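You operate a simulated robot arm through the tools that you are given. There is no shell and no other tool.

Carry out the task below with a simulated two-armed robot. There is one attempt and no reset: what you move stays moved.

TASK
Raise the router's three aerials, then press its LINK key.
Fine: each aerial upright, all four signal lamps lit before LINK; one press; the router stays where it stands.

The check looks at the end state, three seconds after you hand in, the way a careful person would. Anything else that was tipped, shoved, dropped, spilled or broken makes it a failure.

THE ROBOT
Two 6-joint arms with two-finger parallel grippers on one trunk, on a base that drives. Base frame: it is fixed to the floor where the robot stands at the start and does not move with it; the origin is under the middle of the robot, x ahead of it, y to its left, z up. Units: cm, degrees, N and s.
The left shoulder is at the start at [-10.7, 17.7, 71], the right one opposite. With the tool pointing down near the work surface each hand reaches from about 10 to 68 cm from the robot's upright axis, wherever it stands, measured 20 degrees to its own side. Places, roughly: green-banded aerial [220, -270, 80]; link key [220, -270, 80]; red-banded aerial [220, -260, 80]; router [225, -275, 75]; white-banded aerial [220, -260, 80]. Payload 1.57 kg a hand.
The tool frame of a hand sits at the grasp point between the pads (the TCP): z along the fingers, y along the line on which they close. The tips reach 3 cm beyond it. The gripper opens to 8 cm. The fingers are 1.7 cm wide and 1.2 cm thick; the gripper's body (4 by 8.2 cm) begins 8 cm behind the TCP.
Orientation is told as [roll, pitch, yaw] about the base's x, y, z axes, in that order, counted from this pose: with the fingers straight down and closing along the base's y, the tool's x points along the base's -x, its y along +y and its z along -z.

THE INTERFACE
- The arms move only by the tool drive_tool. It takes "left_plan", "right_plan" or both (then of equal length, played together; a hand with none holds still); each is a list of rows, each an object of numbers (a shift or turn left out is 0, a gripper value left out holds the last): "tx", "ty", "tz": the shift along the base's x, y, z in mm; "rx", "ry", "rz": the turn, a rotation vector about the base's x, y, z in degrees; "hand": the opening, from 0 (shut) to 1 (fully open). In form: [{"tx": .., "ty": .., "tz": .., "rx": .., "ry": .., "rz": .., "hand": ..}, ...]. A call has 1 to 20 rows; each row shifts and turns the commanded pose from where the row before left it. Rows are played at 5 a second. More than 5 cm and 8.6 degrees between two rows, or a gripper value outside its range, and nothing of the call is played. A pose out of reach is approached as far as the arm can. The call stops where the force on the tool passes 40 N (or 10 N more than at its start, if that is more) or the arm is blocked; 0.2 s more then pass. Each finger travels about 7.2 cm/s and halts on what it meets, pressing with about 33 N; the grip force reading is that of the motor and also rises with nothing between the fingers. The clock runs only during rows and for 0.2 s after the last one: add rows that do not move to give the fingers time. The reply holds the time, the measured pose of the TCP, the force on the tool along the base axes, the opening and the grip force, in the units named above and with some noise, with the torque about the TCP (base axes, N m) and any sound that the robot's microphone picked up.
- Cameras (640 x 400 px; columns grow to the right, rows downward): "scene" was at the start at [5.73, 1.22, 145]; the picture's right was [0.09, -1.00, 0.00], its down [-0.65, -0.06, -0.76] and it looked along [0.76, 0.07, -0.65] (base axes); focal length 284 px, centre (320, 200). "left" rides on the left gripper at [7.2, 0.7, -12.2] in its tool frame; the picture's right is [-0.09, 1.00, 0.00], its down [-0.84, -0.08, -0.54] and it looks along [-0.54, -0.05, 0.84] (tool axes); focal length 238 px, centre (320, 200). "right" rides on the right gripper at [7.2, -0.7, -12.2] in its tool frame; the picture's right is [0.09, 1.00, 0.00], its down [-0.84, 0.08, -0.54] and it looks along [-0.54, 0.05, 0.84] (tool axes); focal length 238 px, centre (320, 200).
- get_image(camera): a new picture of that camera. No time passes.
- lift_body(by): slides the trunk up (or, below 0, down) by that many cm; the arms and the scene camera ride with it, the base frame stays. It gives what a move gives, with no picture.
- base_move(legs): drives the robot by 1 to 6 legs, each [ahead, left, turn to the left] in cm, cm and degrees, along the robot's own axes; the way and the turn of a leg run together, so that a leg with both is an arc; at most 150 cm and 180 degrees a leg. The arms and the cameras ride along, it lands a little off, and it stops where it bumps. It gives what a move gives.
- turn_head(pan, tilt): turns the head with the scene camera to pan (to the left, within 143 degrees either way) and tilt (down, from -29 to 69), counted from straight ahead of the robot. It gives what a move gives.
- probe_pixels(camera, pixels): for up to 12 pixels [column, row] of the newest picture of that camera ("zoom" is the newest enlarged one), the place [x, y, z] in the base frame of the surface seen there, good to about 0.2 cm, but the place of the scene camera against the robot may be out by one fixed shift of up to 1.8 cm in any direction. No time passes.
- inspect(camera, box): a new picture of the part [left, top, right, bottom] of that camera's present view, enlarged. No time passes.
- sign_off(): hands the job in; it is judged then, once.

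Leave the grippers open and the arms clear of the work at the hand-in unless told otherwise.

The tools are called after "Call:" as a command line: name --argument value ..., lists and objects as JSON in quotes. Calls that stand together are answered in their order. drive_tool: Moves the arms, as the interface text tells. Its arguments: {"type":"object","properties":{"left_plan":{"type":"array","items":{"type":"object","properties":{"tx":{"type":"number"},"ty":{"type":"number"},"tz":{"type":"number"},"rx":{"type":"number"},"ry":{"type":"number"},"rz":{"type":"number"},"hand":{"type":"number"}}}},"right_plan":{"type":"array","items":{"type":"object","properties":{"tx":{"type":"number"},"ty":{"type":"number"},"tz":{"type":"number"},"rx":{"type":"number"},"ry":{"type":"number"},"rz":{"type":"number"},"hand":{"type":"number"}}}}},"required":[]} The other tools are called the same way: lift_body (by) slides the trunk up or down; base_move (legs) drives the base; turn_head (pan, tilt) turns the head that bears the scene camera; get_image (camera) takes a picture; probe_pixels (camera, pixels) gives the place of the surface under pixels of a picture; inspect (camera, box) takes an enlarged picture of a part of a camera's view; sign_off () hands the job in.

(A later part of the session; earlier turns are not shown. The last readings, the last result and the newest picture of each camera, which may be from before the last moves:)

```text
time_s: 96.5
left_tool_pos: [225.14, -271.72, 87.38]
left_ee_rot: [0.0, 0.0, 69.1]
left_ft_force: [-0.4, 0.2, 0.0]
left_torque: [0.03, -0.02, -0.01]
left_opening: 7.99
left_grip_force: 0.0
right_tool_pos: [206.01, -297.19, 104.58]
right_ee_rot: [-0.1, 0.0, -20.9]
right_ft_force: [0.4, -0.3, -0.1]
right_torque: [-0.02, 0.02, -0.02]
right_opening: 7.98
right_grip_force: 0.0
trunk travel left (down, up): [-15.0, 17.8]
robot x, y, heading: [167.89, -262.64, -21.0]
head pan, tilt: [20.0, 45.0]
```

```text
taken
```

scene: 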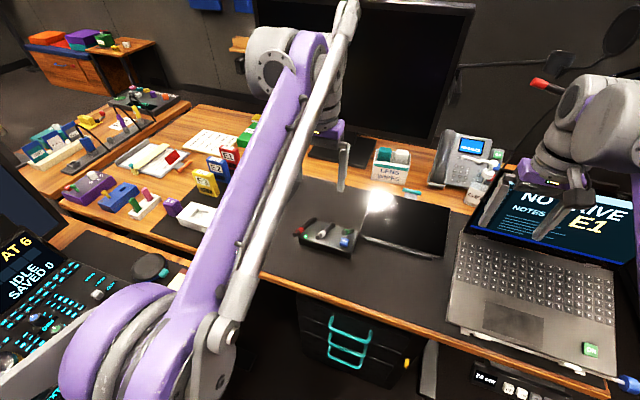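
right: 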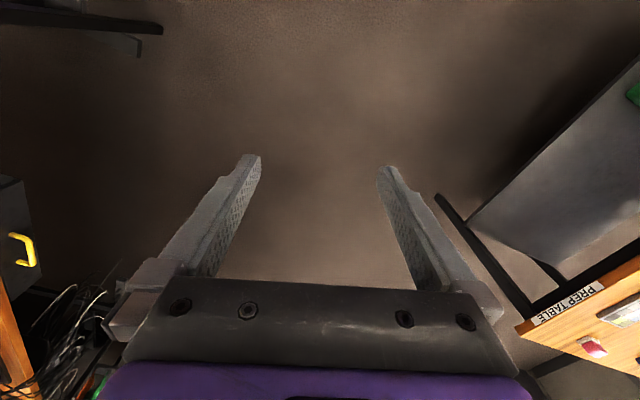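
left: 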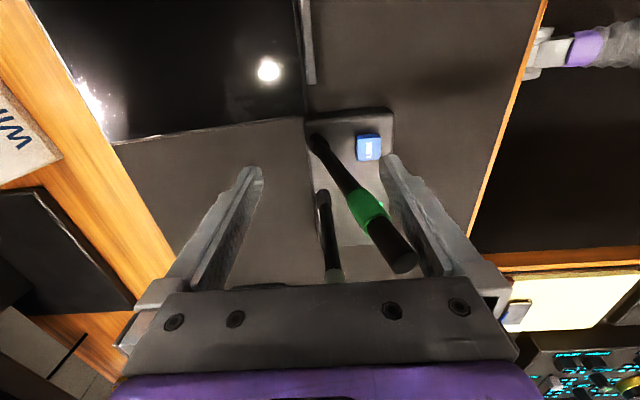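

Good. 2 cm more in 2 mm steps.

Call:
drive_tool --left_plan '[{"tx": 1.87, "ty": -0.71}, {"tx": 1.87, "ty": -0.71}, {"tx": 1.87, "ty": -0.71}, {"tx": 1.87, "ty": -0.71}, {"tx": 1.87, "ty": -0.71}, {"tx": 1.87, "ty": -0.71}, {"tx": 1.87, "ty": -0.71}, {"tx": 1.87, "ty": -0.71}, {"tx": 1.87, "ty": -0.71}, {"tx": 1.87, "ty": -0.71}, {}]'

Call:
get_image --camera "left"

```text
time_s: 98.9
left_tool_pos: [227.11, -272.46, 87.21]
left_ee_rot: [0.0, 0.0, 69.2]
left_ft_force: [0.5, 0.5, 0.3]
left_torque: [-0.01, 0.01, -0.02]
left_opening: 8.0
left_grip_force: 0.1
right_tool_pos: [206.04, -297.11, 104.59]
right_ee_rot: [0.0, 0.0, -20.7]
right_ft_force: [-0.5, -0.5, 0.2]
right_torque: [0.0, 0.02, 0.0]
right_opening: 8.0
right_grip_force: 0.1
trunk travel left (down, up): [-15.0, 17.8]
robot x, y, heading: [167.83, -262.52, -21.0]
head pan, tilt: [20.0, 45.0]
```

```text
taken
```

left: 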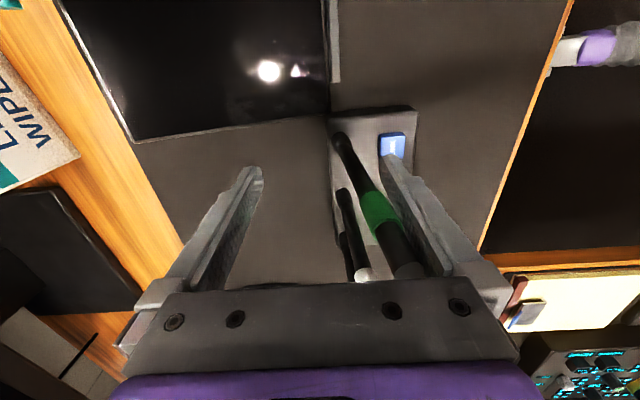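

Call:
probe_pixels --camera "left" --pixels '[[343, 144], [347, 152], [354, 165], [361, 178], [368, 192], [376, 208], [386, 225], [394, 242], [404, 262]]'

```text
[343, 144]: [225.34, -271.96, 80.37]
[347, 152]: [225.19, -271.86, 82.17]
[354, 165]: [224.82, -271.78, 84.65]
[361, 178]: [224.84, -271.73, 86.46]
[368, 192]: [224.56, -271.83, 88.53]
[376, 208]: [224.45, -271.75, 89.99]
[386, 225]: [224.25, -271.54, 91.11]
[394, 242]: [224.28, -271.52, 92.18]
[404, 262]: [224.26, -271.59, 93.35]
```

Green leans 5°. 10 mm more.

Call:
drive_tool --left_plan '[{"tx": 1.87, "ty": -0.71}, {"tx": 1.87, "ty": -0.71}, {"tx": 1.87, "ty": -0.71}, {"tx": 1.87, "ty": -0.71}, {"tx": 1.87, "ty": -0.71}, {}]'

Call:
get_image --camera "left"

Call:
probe_pixels --camera "left" --pixels '[[353, 144], [357, 152], [362, 165], [367, 178], [373, 192], [380, 208], [389, 225], [396, 242], [404, 262]]'

```text
time_s: 100.3
left_tool_pos: [228.15, -272.82, 87.28]
left_ee_rot: [0.1, 0.0, 69.1]
left_ft_force: [0.0, 0.8, 0.2]
left_torque: [0.0, -0.02, 0.01]
left_opening: 8.02
left_grip_force: 0.0
right_tool_pos: [205.91, -297.15, 104.54]
right_ee_rot: [0.0, 0.0, -20.9]
right_ft_force: [-0.1, 0.1, -1.0]
right_torque: [-0.02, 0.02, -0.04]
right_opening: 8.0
right_grip_force: 0.0
trunk travel left (down, up): [-15.0, 17.8]
robot x, y, heading: [168.14, -262.56, -20.9]
head pan, tilt: [20.0, 45.0]
```

```text
taken
```

left: 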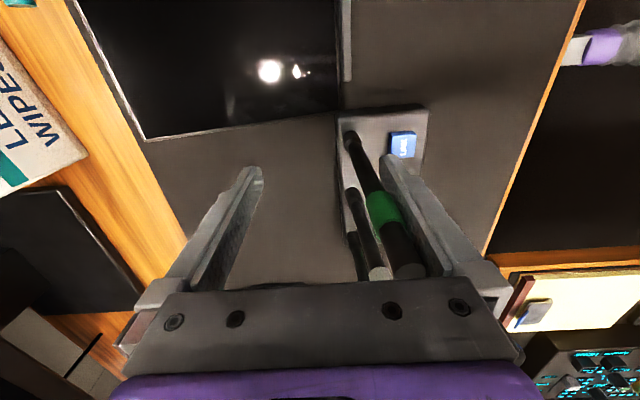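

```text
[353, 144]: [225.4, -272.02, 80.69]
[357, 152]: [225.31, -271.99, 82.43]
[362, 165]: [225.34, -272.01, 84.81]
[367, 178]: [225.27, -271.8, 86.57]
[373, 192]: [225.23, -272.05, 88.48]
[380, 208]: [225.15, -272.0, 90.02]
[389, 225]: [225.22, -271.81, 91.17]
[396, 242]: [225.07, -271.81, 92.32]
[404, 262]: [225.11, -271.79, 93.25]
```

Green within ~1.3°. 2.2 mm more, then back off 2.5 cm and check.

Call:
drive_tool --left_plan '[{"tx": 2.1, "ty": -0.8}, {}, {"tx": -9.35, "ty": 3.55}, {"tx": -9.35, "ty": 3.55}, {}]'

Call:
get_image --camera "left"

Call:
probe_pixels --camera "left" --pixels '[[332, 146], [335, 155], [338, 165], [340, 178], [343, 190], [346, 208], [349, 225], [351, 242], [355, 265]]'

```text
time_s: 101.5
left_tool_pos: [226.36, -272.31, 87.36]
left_ee_rot: [0.0, 0.0, 69.1]
left_ft_force: [0.6, -0.5, 0.1]
left_torque: [0.0, -0.03, 0.01]
left_opening: 8.02
left_grip_force: 0.0
right_tool_pos: [205.92, -297.17, 104.55]
right_ee_rot: [0.0, 0.0, -20.8]
right_ft_force: [-0.2, -0.3, -0.1]
right_torque: [-0.03, 0.02, 0.02]
right_opening: 8.01
right_grip_force: 0.1
trunk travel left (down, up): [-15.0, 17.8]
robot x, y, heading: [167.82, -262.74, -20.8]
head pan, tilt: [20.0, 45.0]
```

```text
taken
```

left: 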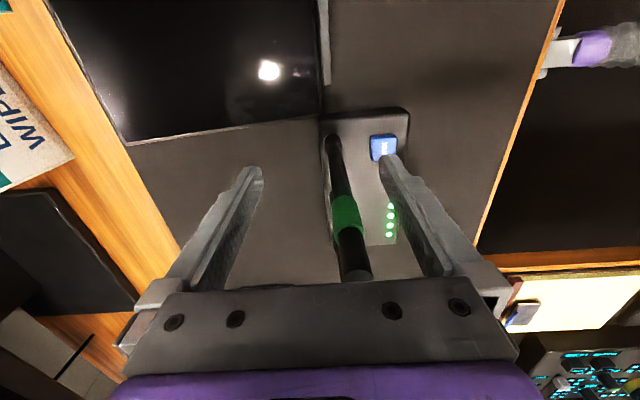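

```text
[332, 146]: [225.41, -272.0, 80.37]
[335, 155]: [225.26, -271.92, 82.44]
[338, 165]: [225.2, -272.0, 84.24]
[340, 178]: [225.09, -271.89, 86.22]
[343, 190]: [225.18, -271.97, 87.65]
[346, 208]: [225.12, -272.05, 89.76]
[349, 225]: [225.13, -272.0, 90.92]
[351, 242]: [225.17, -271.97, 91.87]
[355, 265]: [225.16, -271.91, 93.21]
```

All four signal lamps are lit at (390,205)-(390,235), and green is vertical within ~0.5°. Lift straight up first and confirm height before moving away.

Call:
drive_tool --left_plan '[{"tz": 38}, {"tz": 38}, {"tz": 38}, {}]'

```text
time_s: 102.5
left_tool_pos: [225.61, -271.99, 98.21]
left_ee_rot: [0.0, 0.0, 69.3]
left_ft_force: [0.2, -0.9, 0.4]
left_torque: [0.0, 0.01, 0.01]
left_opening: 8.01
left_grip_force: 0.1
left hand out of reach, approached as far as the arm can: row 3
right_tool_pos: [205.93, -297.26, 104.48]
right_ee_rot: [0.0, 0.0, -20.8]
right_ft_force: [0.2, -0.2, -0.2]
right_torque: [0.01, 0.02, 0.01]
right_opening: 7.99
right_grip_force: 0.1
trunk travel left (down, up): [-15.0, 17.8]
robot x, y, heading: [167.88, -262.41, -20.7]
head pan, tilt: [20.0, 45.0]
```

Finger bottoms at 95.2, aerial tops at 93.4: clear. Move back 14 cm toward me, rising as reach allows, then turn the hand back by -90° and shut the fingers.

Call:
drive_tool --left_plan '[{"tx": -37, "ty": 14}, {"tx": -37, "ty": 14, "tz": 10}, {"tx": -37, "ty": 14, "tz": 20}, {"tx": -20, "ty": 7.6, "tz": 20}, {"rz": -8.2}, {"rz": -8.2}, {"rz": -8.2}, {"rz": -8.2}, {"rz": -8.2}, {"rz": -8.2}, {"rz": -8.2}, {"rz": -8.2}, {"rz": -8.2}, {"rz": -8.2}, {"rz": -8, "hand": 0}, {}, {}, {}]'

Call:
get_image --camera "left"

Call:
inspect --camera "scene" --box '[260, 150, 420, 270]'

```text
time_s: 106.3
left_tool_pos: [212.61, -266.84, 103.18]
left_ee_rot: [0.0, 0.0, -20.8]
left_ft_force: [-0.5, 0.7, 0.0]
left_torque: [-0.05, -0.03, 0.0]
left_opening: 0.01
left_grip_force: 21.5
right_tool_pos: [205.95, -297.1, 104.49]
right_ee_rot: [0.0, 0.1, -20.7]
right_ft_force: [-0.7, 1.2, 0.0]
right_torque: [-0.01, -0.01, -0.02]
right_opening: 7.97
right_grip_force: 0.1
trunk travel left (down, up): [-15.0, 17.8]
robot x, y, heading: [168.19, -262.29, -20.8]
head pan, tilt: [20.0, 45.0]
```

```text
taken
```

left: 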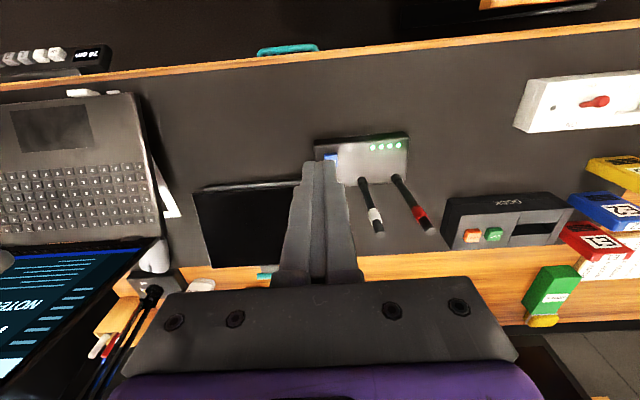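

```text
3.33 times, centred on (340, 210) of scene
```

zoom: 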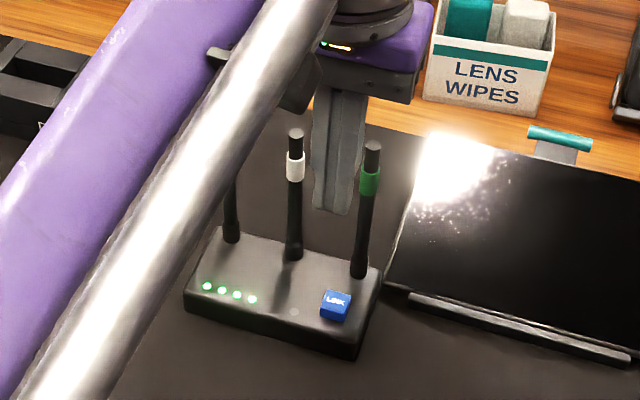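

All three aerials upright, four lamps lit, router in place. Now tilt the closed left hand 17° so its body leans back toward me (away from green), then look at the key.

Call:
drive_tool --left_plan '[{"rx": -3.02, "ry": -7.95}, {"rx": -3.02, "ry": -7.95}, {}]'

Call:
inspect --camera "left" --box '[260, 60, 460, 200]'

Call:
get_image --camera "left"

```text
time_s: 107.1
left_tool_pos: [212.64, -266.85, 103.21]
left_ee_rot: [-0.1, -17.1, -20.8]
left_ft_force: [-0.3, 0.8, -0.4]
left_torque: [0.01, -0.04, 0.02]
left_opening: 0.0
left_grip_force: 21.3
right_tool_pos: [206.08, -297.21, 104.36]
right_ee_rot: [-0.1, 0.0, -20.8]
right_ft_force: [0.5, 0.2, 0.8]
right_torque: [-0.01, 0.0, 0.03]
right_opening: 7.99
right_grip_force: 0.0
trunk travel left (down, up): [-15.0, 17.8]
robot x, y, heading: [167.94, -262.64, -20.8]
head pan, tilt: [20.0, 45.0]
```

```text
2.86 times, centred on (360, 130) of left
```

zoom: 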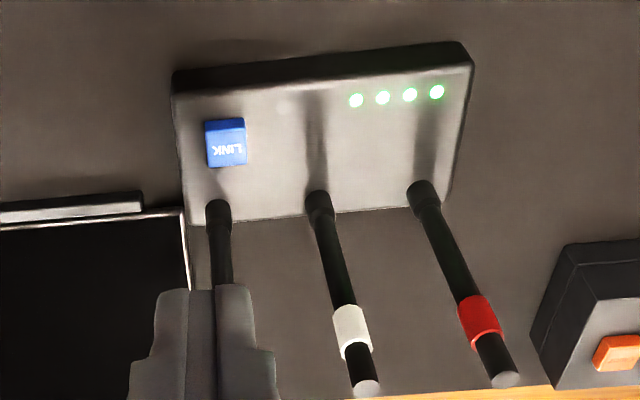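

```text
taken
```

left: 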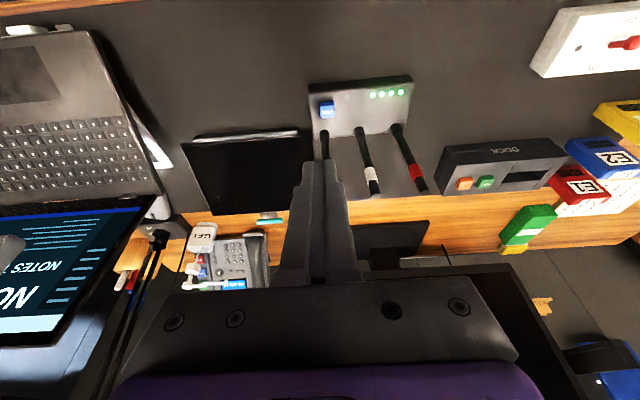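

The LINK key's top face is at (226,150) in the enlarged view. Measuring its corners.

Call:
probe_pixels --camera "zoom" --pixels '[[226, 148], [212, 137], [241, 133], [213, 162], [242, 160], [226, 124], [285, 103], [437, 92], [226, 142], [190, 215], [180, 80], [468, 60]]'

```text
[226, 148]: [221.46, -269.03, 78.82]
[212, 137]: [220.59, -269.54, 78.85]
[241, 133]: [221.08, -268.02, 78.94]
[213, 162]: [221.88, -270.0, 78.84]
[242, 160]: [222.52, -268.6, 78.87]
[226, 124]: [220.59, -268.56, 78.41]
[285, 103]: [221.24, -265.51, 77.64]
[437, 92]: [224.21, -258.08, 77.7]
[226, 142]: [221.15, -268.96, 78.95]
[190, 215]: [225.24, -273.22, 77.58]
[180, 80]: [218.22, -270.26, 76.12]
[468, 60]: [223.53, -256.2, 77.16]
```

Key centre (221.5,-269.0), top z≈78.9. Move over it and down to about 4 cm above touching.

Call:
drive_tool --left_plan '[{"tx": 44, "ty": -10.8, "tz": -10}, {"tx": 44.1, "ty": -10.9, "tz": -20}, {"tz": -40}, {"tz": -40}, {"tz": -25}, {}]'

Call:
get_image --camera "left"

Call:
inspect --camera "scene" --box '[260, 150, 420, 270]'

Call:
inspect --camera "left" --box '[260, 100, 420, 200]'

```text
time_s: 108.5
left_tool_pos: [221.64, -269.03, 89.71]
left_ee_rot: [0.0, -17.0, -20.8]
left_ft_force: [0.0, 0.7, -0.3]
left_torque: [-0.01, 0.0, -0.03]
left_opening: 0.0
left_grip_force: 21.1
right_tool_pos: [205.96, -297.08, 104.61]
right_ee_rot: [0.0, 0.0, -20.8]
right_ft_force: [0.3, -0.1, -0.2]
right_torque: [-0.02, 0.0, 0.0]
right_opening: 7.99
right_grip_force: 0.0
trunk travel left (down, up): [-15.0, 17.8]
robot x, y, heading: [167.9, -262.52, -20.9]
head pan, tilt: [20.0, 45.0]
```

```text
taken
```

left: 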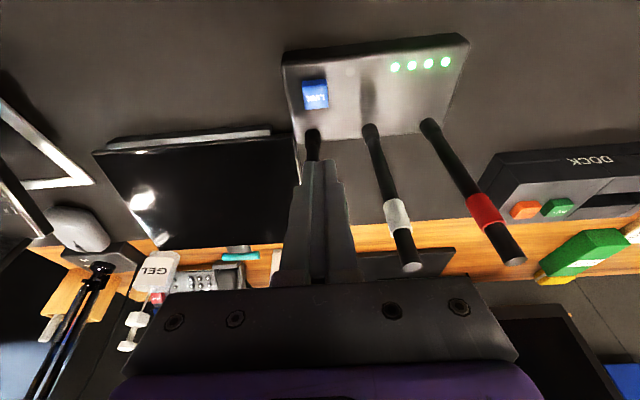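

```text
3.33 times, centred on (340, 210) of scene
```

zoom: 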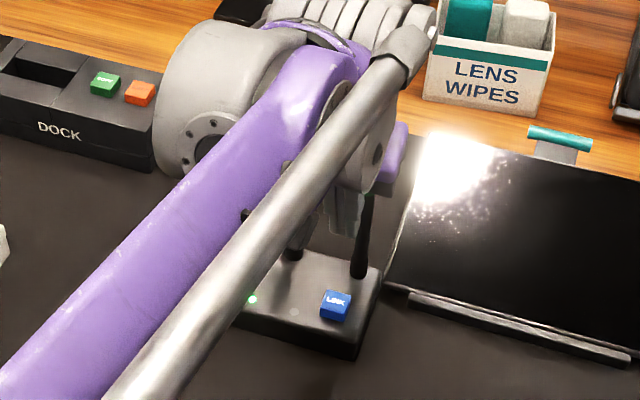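

```text
4.00 times, centred on (340, 150) of left
```

zoom: 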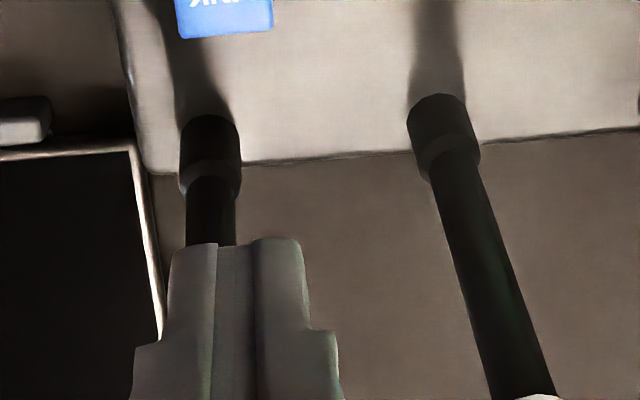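

Tip hangs over the key, about 2 cm clear of green. Descend 6.5 cm to just above the key (z≈83.2).

Call:
drive_tool --left_plan '[{"tz": -35, "tx": -1}, {"tz": -20}, {"tz": -10}, {}]'

Call:
inspect --camera "left" --box '[240, 60, 480, 210]'

Call:
inspect --camera "scene" --box '[300, 180, 400, 260]'

```text
time_s: 109.5
left_tool_pos: [221.38, -269.08, 83.51]
left_ee_rot: [0.0, -17.0, -20.9]
left_ft_force: [0.0, 0.8, -0.2]
left_torque: [0.03, 0.0, 0.0]
left_opening: 0.03
left_grip_force: 21.5
right_tool_pos: [205.93, -297.14, 104.56]
right_ee_rot: [-0.1, 0.0, -20.8]
right_ft_force: [0.0, -0.1, 0.3]
right_torque: [0.0, 0.02, 0.0]
right_opening: 8.01
right_grip_force: 0.1
trunk travel left (down, up): [-15.0, 17.8]
robot x, y, heading: [167.76, -262.73, -21.2]
head pan, tilt: [20.0, 45.0]
```

```text
2.67 times, centred on (360, 135) of left
```

zoom: 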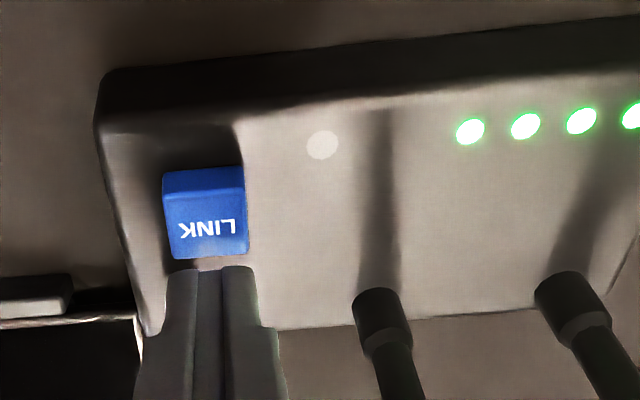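

```text
5.00 times, centred on (350, 220) of scene
```

zoom: 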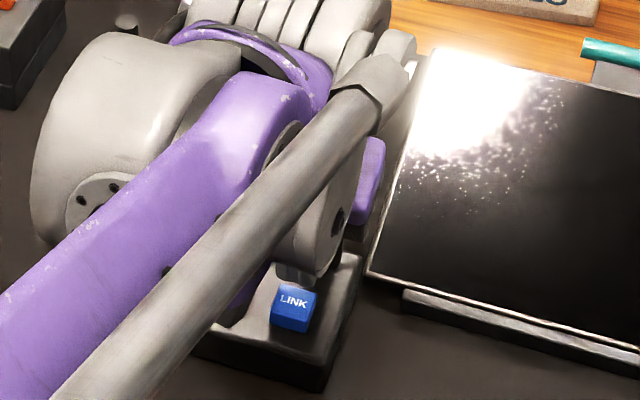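

Given the parallax, the tip is centred over LINK. Down 12 mm, then in fine steps.

Call:
drive_tool --left_plan '[{"tz": -6}, {"tz": -6}, {}]'

Call:
inspect --camera "left" --box '[240, 60, 480, 210]'

```text
time_s: 110.3
left_tool_pos: [221.24, -269.0, 82.1]
left_ee_rot: [-0.1, -17.1, -20.9]
left_ft_force: [1.0, 0.0, -0.5]
left_torque: [-0.01, -0.01, -0.01]
left_opening: 0.0
left_grip_force: 21.1
right_tool_pos: [205.98, -297.19, 104.58]
right_ee_rot: [-0.1, 0.0, -20.7]
right_ft_force: [-0.2, 0.0, 0.2]
right_torque: [0.02, -0.03, 0.01]
right_opening: 8.03
right_grip_force: 0.0
trunk travel left (down, up): [-15.0, 17.8]
robot x, y, heading: [167.93, -262.33, -20.6]
head pan, tilt: [20.0, 45.0]
```

```text
2.67 times, centred on (360, 135) of left
```

zoom: 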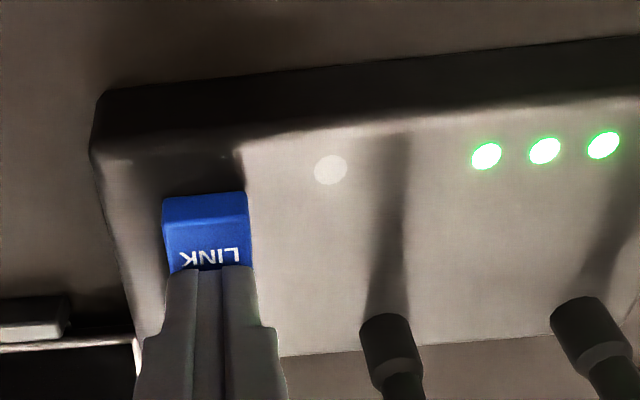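

Almost touching, centred. Press in 1 mm steps, and stop to read.

Call:
drive_tool --left_plan '[{"tz": -1}, {"tz": -1}, {"tz": -1}, {}]'

Call:
inspect --camera "left" --box '[240, 60, 480, 210]'

```text
time_s: 111.3
left_tool_pos: [221.33, -269.08, 81.73]
left_ee_rot: [0.0, -17.1, -20.7]
left_ft_force: [0.0, 0.1, 0.5]
left_torque: [-0.01, 0.01, 0.01]
left_opening: 0.0
left_grip_force: 21.2
right_tool_pos: [206.07, -297.26, 104.54]
right_ee_rot: [-0.1, -0.1, -20.8]
right_ft_force: [0.3, 0.3, 0.1]
right_torque: [-0.01, -0.01, -0.01]
right_opening: 7.99
right_grip_force: 0.1
trunk travel left (down, up): [-15.0, 17.8]
robot x, y, heading: [167.26, -262.46, -20.9]
head pan, tilt: [20.0, 45.0]
```

```text
2.67 times, centred on (360, 135) of left
```

zoom: 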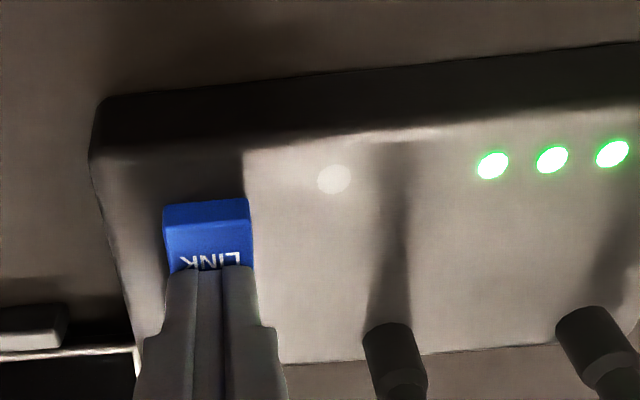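

No contact force yet. Another 3 × 1 mm.

Call:
drive_tool --left_plan '[{"tz": -1}, {"tz": -1}, {"tz": -1}, {}]'

Call:
inspect --camera "left" --box '[240, 60, 480, 210]'

```text
time_s: 112.3
left_tool_pos: [221.33, -269.04, 81.49]
left_ee_rot: [0.0, -17.0, -20.9]
left_ft_force: [0.7, -0.7, 4.1]
left_torque: [-0.04, -0.02, 0.03]
left_opening: 0.0
left_grip_force: 21.6
right_tool_pos: [206.07, -297.17, 104.6]
right_ee_rot: [0.0, 0.1, -20.9]
right_ft_force: [0.0, -0.1, 0.1]
right_torque: [-0.01, 0.0, -0.02]
right_opening: 8.0
right_grip_force: 0.1
trunk travel left (down, up): [-15.0, 17.8]
robot x, y, heading: [167.78, -262.84, -21.2]
head pan, tilt: [20.0, 45.0]
heard: click
```

```text
2.67 times, centred on (360, 135) of left
```

zoom: 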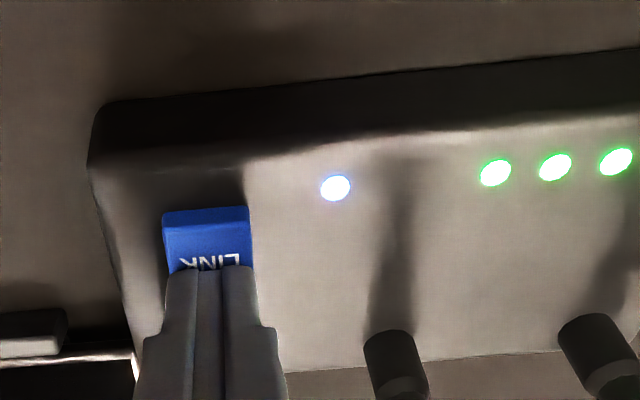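

A click, about 4 N, and the link lamp lit. Release straight up, well clear, then draw back toward me.

Call:
drive_tool --left_plan '[{"tz": 10}, {"tz": 30}, {"tz": 40}, {"tz": 40}, {"tx": -28, "ty": 10.6, "tz": 30}, {"tx": -37, "ty": 14, "tz": 20}, {"tx": -37, "ty": 14}, {"rx": 3.02, "ry": 7.95, "hand": 1}, {"rx": 3.02, "ry": 7.95}, {}, {}, {}]'

Call:
get_image --camera "left"

Call:
inspect --camera "scene" --box '[260, 150, 420, 270]'

```text
time_s: 114.9
left_tool_pos: [211.1, -265.27, 98.46]
left_ee_rot: [0.0, 0.1, -20.8]
left_ft_force: [-0.2, 0.0, -0.4]
left_torque: [0.0, 0.02, -0.02]
left_opening: 8.01
left_grip_force: 0.0
right_tool_pos: [205.94, -297.09, 104.59]
right_ee_rot: [0.0, 0.0, -20.8]
right_ft_force: [0.0, -0.2, 0.5]
right_torque: [-0.01, 0.01, -0.03]
right_opening: 7.98
right_grip_force: 0.0
trunk travel left (down, up): [-15.0, 17.8]
robot x, y, heading: [168.04, -262.47, -21.1]
head pan, tilt: [20.0, 45.0]
```

```text
taken
```

left: 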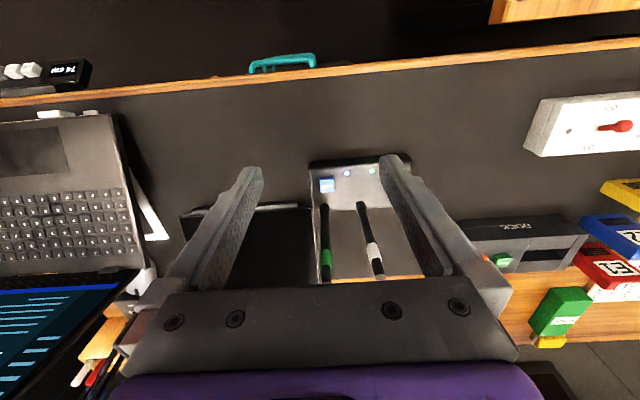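

```text
3.33 times, centred on (340, 210) of scene
```

zoom: 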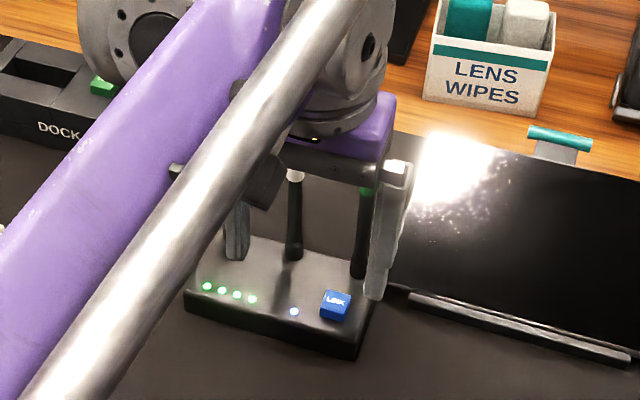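

Four green lamps plus the link lamp lit. I raise and draw the left arm back further, then check the final state from both cameras.

Call:
drive_tool --left_plan '[{"tx": -20, "ty": 7.6, "tz": 30}, {"tx": -37, "ty": 14, "tz": 30}, {"tx": -37, "ty": 14, "tz": 20}, {"tx": -20, "ty": 7.6}, {}]'

Call:
get_image --camera "left"

Call:
inspect --camera "scene" --box '[260, 150, 420, 270]'

Call:
inspect --camera "left" --box '[230, 30, 470, 180]'

```text
time_s: 116.1
left_tool_pos: [199.85, -260.82, 106.55]
left_ee_rot: [0.0, -0.1, -20.8]
left_ft_force: [0.4, 0.2, 0.8]
left_torque: [-0.01, 0.02, 0.03]
left_opening: 7.99
left_grip_force: 0.1
right_tool_pos: [205.99, -297.2, 104.59]
right_ee_rot: [0.0, -0.1, -20.7]
right_ft_force: [-0.2, 0.4, 0.2]
right_torque: [0.0, 0.0, -0.01]
right_opening: 7.99
right_grip_force: 0.0
trunk travel left (down, up): [-15.0, 17.8]
robot x, y, heading: [167.82, -262.2, -20.5]
head pan, tilt: [20.0, 45.0]
```

```text
taken
```

left: 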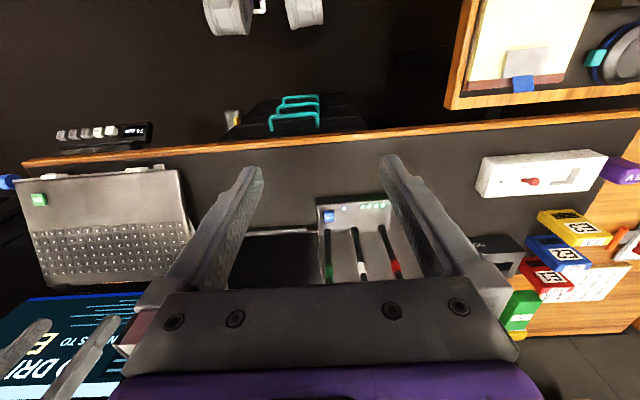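

```text
3.33 times, centred on (340, 210) of scene
```

zoom: 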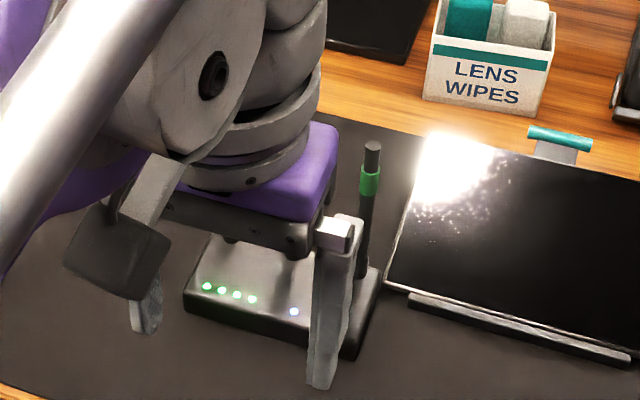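

```text
2.67 times, centred on (350, 105) of left
```

zoom: 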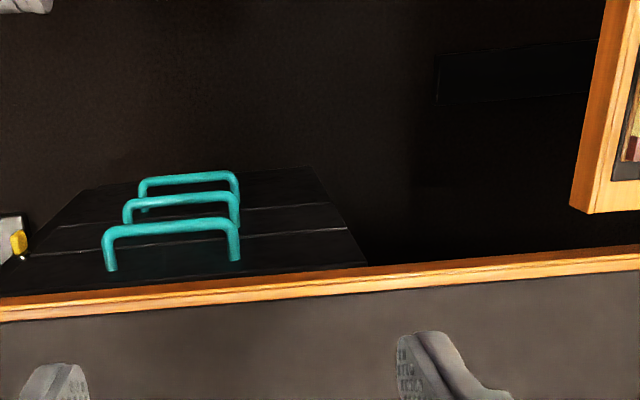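

Everything lit. I back the base off 30 cm along the way I came so the arms are clear, then take a last look.

Call:
base_move --legs '[[-30, 0, 0]]'

Call:
get_image --camera "scene"

Call:
inspect --camera "scene" --box '[280, 110, 440, 210]'

Call:
get_image --camera "left"

Call:
inspect --camera "left" --box '[250, 180, 410, 300]'

```text
time_s: 118.2
left_tool_pos: [171.61, -250.0, 106.59]
left_ee_rot: [0.0, 0.1, -20.4]
left_ft_force: [-0.3, 0.3, 1.1]
left_torque: [-0.01, 0.0, -0.02]
left_opening: 7.99
left_grip_force: 0.0
right_tool_pos: [178.02, -286.42, 104.59]
right_ee_rot: [0.0, 0.0, -20.5]
right_ft_force: [-0.5, -0.5, 0.2]
right_torque: [-0.02, -0.01, 0.03]
right_opening: 8.01
right_grip_force: 0.1
trunk travel left (down, up): [-15.0, 17.8]
robot x, y, heading: [140.17, -252.3, -20.3]
head pan, tilt: [20.0, 45.0]
```

```text
taken
```

scene: 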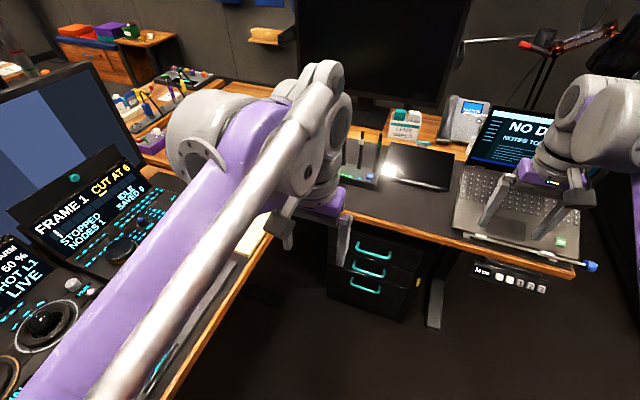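

```text
4.00 times, centred on (360, 160) of scene
```

zoom: 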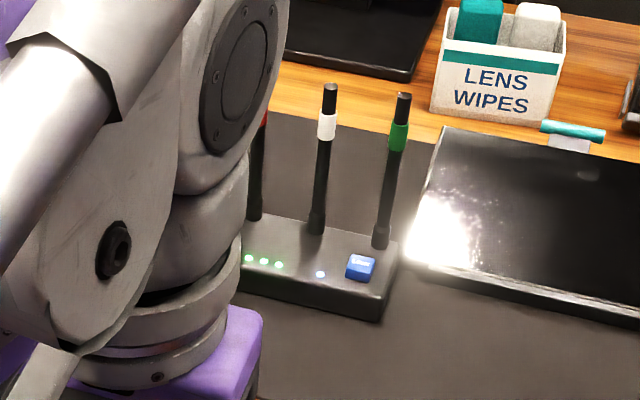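

```text
taken
```

left: 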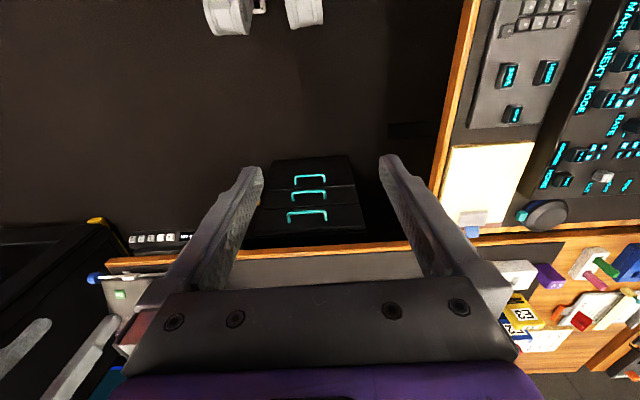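

```text
3.33 times, centred on (330, 240) of left
```

zoom: 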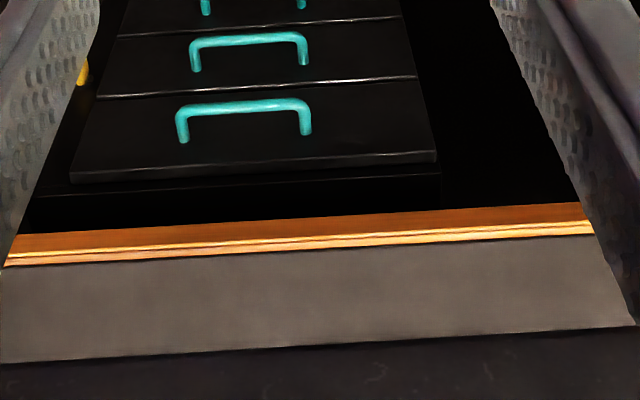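

All three stand. One last measurement of their plumb from the scene camera.

Call:
probe_pixels --camera "zoom" --pixels '[[319, 205], [323, 160], [328, 100], [383, 220], [392, 170], [402, 105], [255, 205], [259, 170], [263, 140], [320, 274]]'

```text
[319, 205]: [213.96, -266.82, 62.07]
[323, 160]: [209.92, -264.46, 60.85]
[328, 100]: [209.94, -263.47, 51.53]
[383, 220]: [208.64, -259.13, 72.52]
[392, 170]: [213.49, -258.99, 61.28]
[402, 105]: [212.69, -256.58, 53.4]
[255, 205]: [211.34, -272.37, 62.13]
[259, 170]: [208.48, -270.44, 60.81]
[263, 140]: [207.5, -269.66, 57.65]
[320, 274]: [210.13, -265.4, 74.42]
```

The enlarged picture was the left camera's; I retake it from the scene camera.

Call:
inspect --camera "scene" --box '[280, 110, 440, 210]'

Call:
probe_pixels --camera "zoom" --pixels '[[319, 205], [323, 160], [325, 130], [329, 95], [383, 220], [392, 170], [399, 135], [403, 100], [255, 205], [259, 170], [263, 140], [320, 274]]'

```text
4.00 times, centred on (360, 160) of scene
```

zoom: 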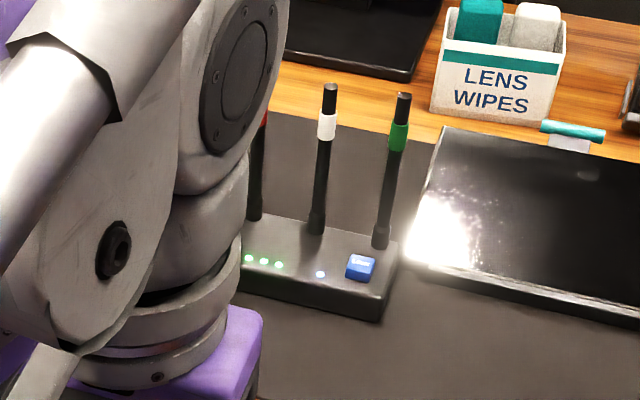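

```text
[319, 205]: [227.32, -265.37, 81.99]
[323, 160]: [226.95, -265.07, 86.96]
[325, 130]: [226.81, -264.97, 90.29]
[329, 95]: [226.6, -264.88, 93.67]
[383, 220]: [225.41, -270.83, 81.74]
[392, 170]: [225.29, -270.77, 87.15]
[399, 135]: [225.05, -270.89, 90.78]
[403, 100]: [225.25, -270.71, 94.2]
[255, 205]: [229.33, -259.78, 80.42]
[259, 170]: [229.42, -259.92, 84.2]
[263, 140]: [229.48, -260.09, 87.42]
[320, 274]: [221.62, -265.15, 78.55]
```

Scene readings suggest white may lean about 3–4° toward me. I check more carefully with a higher zoom and more points.

Call:
inspect --camera "scene" --box '[336, 126, 400, 190]'

```text
6.25 times, centred on (368, 158) of scene
```

zoom: 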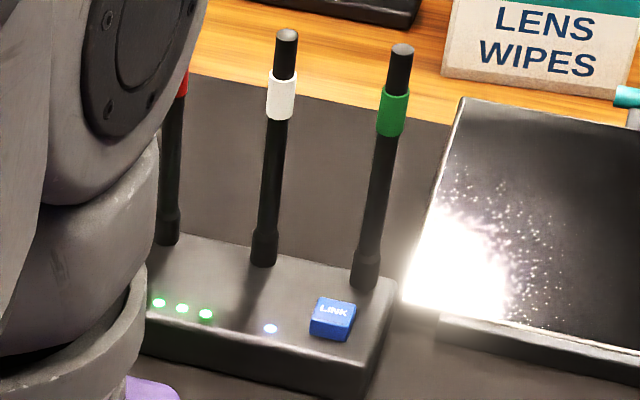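

Call:
probe_pixels --camera "zoom" --pixels '[[267, 220], [269, 200], [271, 180], [273, 160], [275, 140], [280, 110], [281, 95], [282, 80], [284, 65], [285, 50]]'

Call:
probe_pixels --camera "zoom" --pixels '[[368, 240], [371, 220], [374, 200], [377, 180], [381, 155], [391, 125], [393, 110], [395, 95], [398, 80], [400, 62], [169, 200], [173, 150]]'

```text
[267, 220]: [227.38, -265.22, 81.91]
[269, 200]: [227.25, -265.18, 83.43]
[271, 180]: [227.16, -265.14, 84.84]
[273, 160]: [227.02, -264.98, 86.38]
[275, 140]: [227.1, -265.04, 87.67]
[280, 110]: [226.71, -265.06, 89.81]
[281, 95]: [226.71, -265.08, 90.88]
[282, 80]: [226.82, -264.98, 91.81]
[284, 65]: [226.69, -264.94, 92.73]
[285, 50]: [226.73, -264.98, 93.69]
```

```text
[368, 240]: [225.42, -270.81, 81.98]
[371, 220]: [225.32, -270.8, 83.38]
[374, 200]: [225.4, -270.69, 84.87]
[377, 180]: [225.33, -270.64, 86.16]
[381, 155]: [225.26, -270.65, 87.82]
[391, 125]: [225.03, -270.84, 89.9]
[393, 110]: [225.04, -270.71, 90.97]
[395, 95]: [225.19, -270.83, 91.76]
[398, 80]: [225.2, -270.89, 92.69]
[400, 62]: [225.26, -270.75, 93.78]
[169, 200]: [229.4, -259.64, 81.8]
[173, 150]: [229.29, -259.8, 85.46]
```

White does lean about 3.3° toward me (green 0.7°, red about 0°). It was plumb when I left it, so something brushed it slightly; lamps stayed lit. I'll correct it: drive back in, and push the tip gently from the front with shut fingers at tip height, without passing over anything.

Call:
base_move --legs '[[29.5, 0, 0]]'

Call:
drive_tool --left_plan '[{"hand": 0}, {}, {}, {}, {}]'

Call:
get_image --camera "left"

```text
time_s: 120.2
left_tool_pos: [199.4, -260.18, 106.47]
left_ee_rot: [0.0, 0.0, -20.3]
left_ft_force: [-0.2, 0.2, 0.2]
left_torque: [0.0, 0.0, 0.01]
left_opening: 8.02
left_grip_force: 0.0
right_tool_pos: [205.85, -296.37, 104.62]
right_ee_rot: [0.0, 0.0, -20.2]
right_ft_force: [-0.2, 1.2, -1.2]
right_torque: [0.04, -0.01, 0.01]
right_opening: 8.0
right_grip_force: 0.1
trunk travel left (down, up): [-15.0, 17.8]
robot x, y, heading: [167.13, -262.15, -20.3]
head pan, tilt: [20.0, 45.0]
```

```text
time_s: 121.4
left_tool_pos: [199.2, -260.04, 106.51]
left_ee_rot: [-0.1, -0.1, -20.2]
left_ft_force: [0.0, 0.4, -0.2]
left_torque: [0.01, 0.02, 0.01]
left_opening: 0.02
left_grip_force: 21.7
right_tool_pos: [205.78, -296.44, 104.67]
right_ee_rot: [0.0, 0.0, -20.3]
right_ft_force: [-1.0, -0.6, -0.7]
right_torque: [0.02, 0.0, -0.04]
right_opening: 7.98
right_grip_force: 0.1
trunk travel left (down, up): [-15.0, 17.8]
robot x, y, heading: [167.43, -262.35, -20.1]
head pan, tilt: [20.0, 45.0]
```

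```text
taken
```

left: 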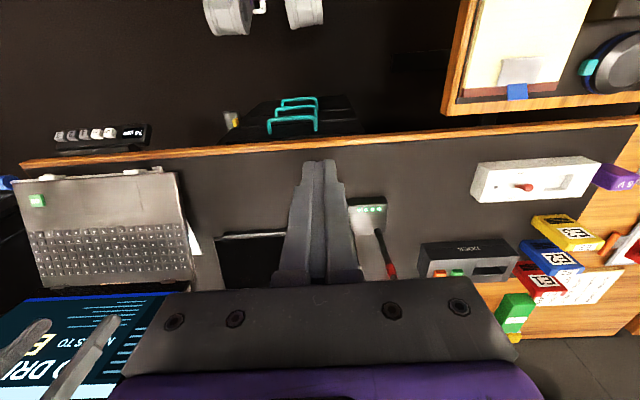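

Approach to 6 cm in front of the white tip, fingertips at z≈88.

Call:
drive_tool --left_plan '[{"tx": 37.3, "ty": -6.8, "tz": -25.8}, {"tx": 37.3, "ty": -6.8, "tz": -25.8}, {"tx": 37.3, "ty": -6.8, "tz": -25.8}, {"tx": 37.3, "ty": -6.8, "tz": -25.8}, {"tx": 37.3, "ty": -6.8, "tz": -25.8}, {"tx": 37.3, "ty": -6.8, "tz": -25.8}, {}]'

Call:
get_image --camera "left"

Call:
inspect --camera "scene" --box '[260, 150, 420, 270]'

```text
time_s: 123.0
left_tool_pos: [221.68, -264.24, 91.04]
left_ee_rot: [0.0, 0.0, -20.2]
left_ft_force: [0.3, 0.0, -0.4]
left_torque: [-0.01, 0.01, 0.0]
left_opening: 0.01
left_grip_force: 21.3
right_tool_pos: [205.81, -296.38, 104.59]
right_ee_rot: [0.1, 0.1, -20.2]
right_ft_force: [0.5, 0.5, -1.0]
right_torque: [-0.03, -0.01, -0.01]
right_opening: 7.97
right_grip_force: 0.1
trunk travel left (down, up): [-15.0, 17.8]
robot x, y, heading: [167.18, -262.24, -20.3]
head pan, tilt: [20.0, 45.0]
```

```text
taken
```

left: 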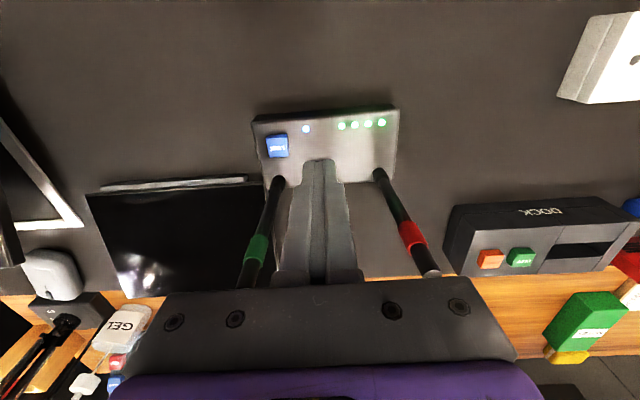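

```text
3.33 times, centred on (340, 210) of scene
```

zoom: 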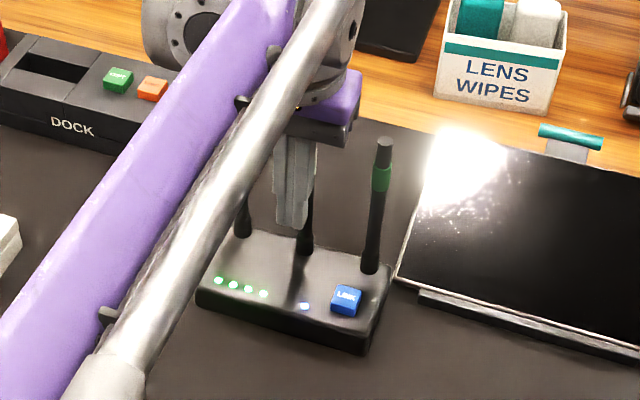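

White hides behind the fingers here. By calibration, it'll be plumb when the hand has gone 4.3 cm further. Centre by 4 mm and push gently.

Call:
drive_tool --left_plan '[{"tx": 1.4, "ty": 3.7}, {"tx": 7.5, "ty": -2.8}, {"tx": 7.5, "ty": -2.8}, {"tx": 7.5, "ty": -2.8}, {"tx": 4.7, "ty": -1.8}, {"tx": 4.7, "ty": -1.8}, {"tx": 1.87, "ty": -0.71}, {"tx": 1.87, "ty": -0.71}, {"tx": 1.87, "ty": -0.71}, {"tx": 1.87, "ty": -0.71}, {"tx": 0.94, "ty": -0.36}, {}]'

Call:
inspect --camera "scene" --box '[260, 150, 420, 270]'

Call:
get_image --camera "left"

```text
time_s: 125.6
left_tool_pos: [225.92, -265.29, 90.98]
left_ee_rot: [0.0, 0.0, -20.2]
left_ft_force: [-0.3, 0.1, 0.1]
left_torque: [0.07, 0.01, -0.01]
left_opening: 0.0
left_grip_force: 21.6
right_tool_pos: [205.8, -296.25, 104.6]
right_ee_rot: [0.1, -0.1, -20.2]
right_ft_force: [-0.1, 0.0, -0.5]
right_torque: [0.0, -0.03, 0.02]
right_opening: 8.01
right_grip_force: 0.0
trunk travel left (down, up): [-15.0, 17.8]
robot x, y, heading: [167.14, -261.94, -20.1]
head pan, tilt: [20.0, 45.0]
```

```text
3.33 times, centred on (340, 210) of scene
```

zoom: 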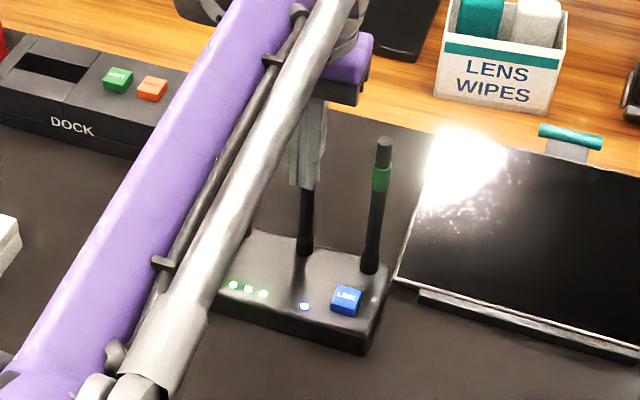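

```text
taken
```

left: 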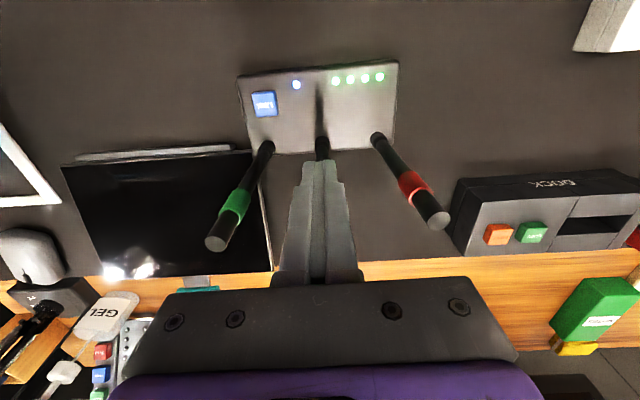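

Retract 9 cm and rise to where the left camera sees the white aerial beside the fingers.

Call:
drive_tool --left_plan '[{"tx": -28, "ty": 10.6}, {"tx": -37, "ty": 14}, {"tx": -37, "ty": 14, "tz": 20}, {"tx": -11, "tz": 40}, {"tz": 40, "ty": -20}, {"ty": -30}, {}]'

Call:
get_image --camera "left"

Call:
inspect --camera "left" --box '[270, 120, 450, 280]'

Call:
inspect --camera "scene" --box '[260, 150, 420, 270]'

```text
time_s: 127.2
left_tool_pos: [214.69, -266.43, 100.86]
left_ee_rot: [0.0, 0.0, -20.1]
left_ft_force: [-0.5, 0.0, -0.2]
left_torque: [-0.01, 0.0, 0.01]
left_opening: 0.0
left_grip_force: 21.1
right_tool_pos: [205.86, -296.33, 104.54]
right_ee_rot: [0.0, 0.0, -20.2]
right_ft_force: [-0.1, -0.3, 0.3]
right_torque: [-0.01, 0.01, 0.05]
right_opening: 8.0
right_grip_force: 0.2
trunk travel left (down, up): [-15.0, 17.8]
robot x, y, heading: [167.06, -262.06, -20.1]
head pan, tilt: [20.0, 45.0]
```

```text
taken
```

left: 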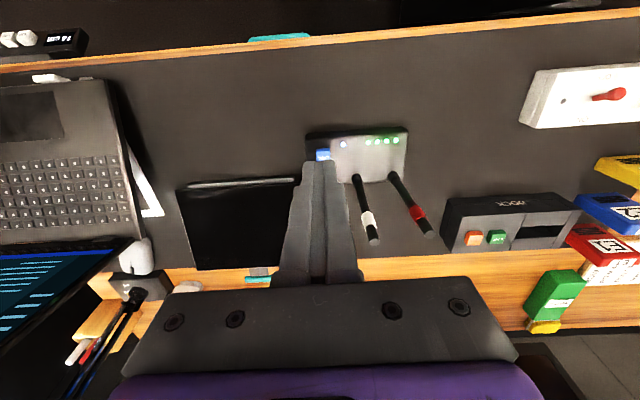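

```text
2.50 times, centred on (360, 200) of left
```

zoom: 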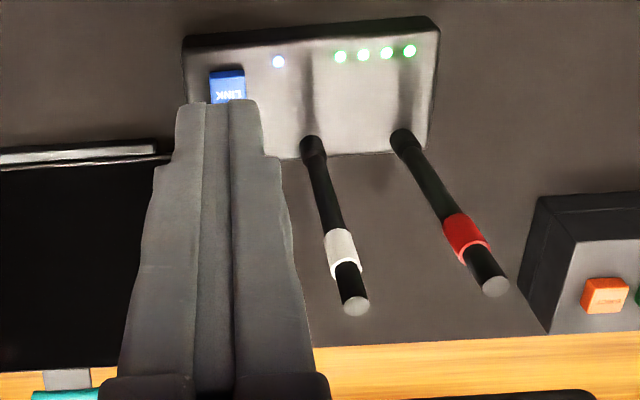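

```text
3.33 times, centred on (340, 210) of scene
```

zoom: 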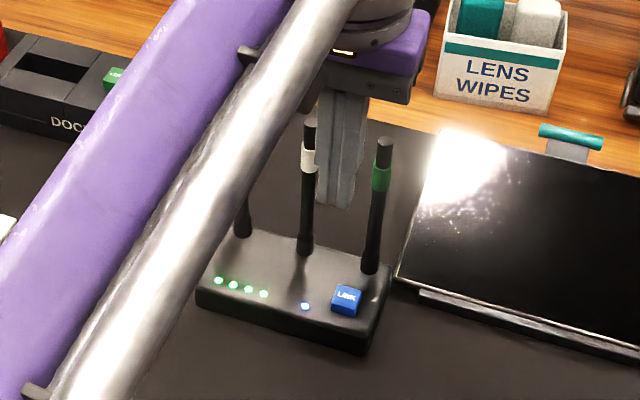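

Both cameras show white; measuring it (scene zoom), and its tip against red's.

Call:
probe_pixels --camera "zoom" --pixels '[[305, 230], [306, 215], [307, 200], [307, 185], [308, 160], [309, 150], [310, 140], [310, 130], [371, 245], [374, 220], [378, 200], [384, 150]]'

Call:
inspect --camera "left" --box '[270, 120, 450, 280]'

Call:
probe_pixels --camera "zoom" --pixels '[[316, 165], [322, 190], [329, 215], [346, 275], [350, 290], [355, 306], [405, 150], [420, 175], [437, 200], [480, 260], [490, 275], [495, 287]]'

```text
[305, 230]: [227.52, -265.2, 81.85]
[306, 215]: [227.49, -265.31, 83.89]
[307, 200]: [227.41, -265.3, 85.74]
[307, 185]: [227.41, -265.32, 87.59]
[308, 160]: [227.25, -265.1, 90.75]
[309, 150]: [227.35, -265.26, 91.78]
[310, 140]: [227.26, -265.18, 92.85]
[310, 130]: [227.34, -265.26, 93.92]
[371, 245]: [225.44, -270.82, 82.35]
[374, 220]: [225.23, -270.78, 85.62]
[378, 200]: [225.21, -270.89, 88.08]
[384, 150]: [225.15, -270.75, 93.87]
```

```text
2.50 times, centred on (360, 200) of left
```

zoom: 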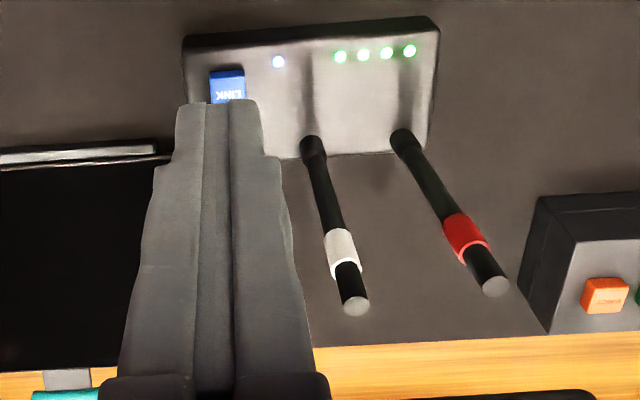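

```text
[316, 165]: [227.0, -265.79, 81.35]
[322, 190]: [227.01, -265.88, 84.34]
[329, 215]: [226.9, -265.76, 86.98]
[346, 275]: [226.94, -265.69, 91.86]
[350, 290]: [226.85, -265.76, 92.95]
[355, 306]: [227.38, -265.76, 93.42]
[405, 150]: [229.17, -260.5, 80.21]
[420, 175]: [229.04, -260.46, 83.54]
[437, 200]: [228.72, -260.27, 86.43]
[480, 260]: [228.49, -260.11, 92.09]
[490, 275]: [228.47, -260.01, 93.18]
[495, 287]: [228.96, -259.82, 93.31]
```

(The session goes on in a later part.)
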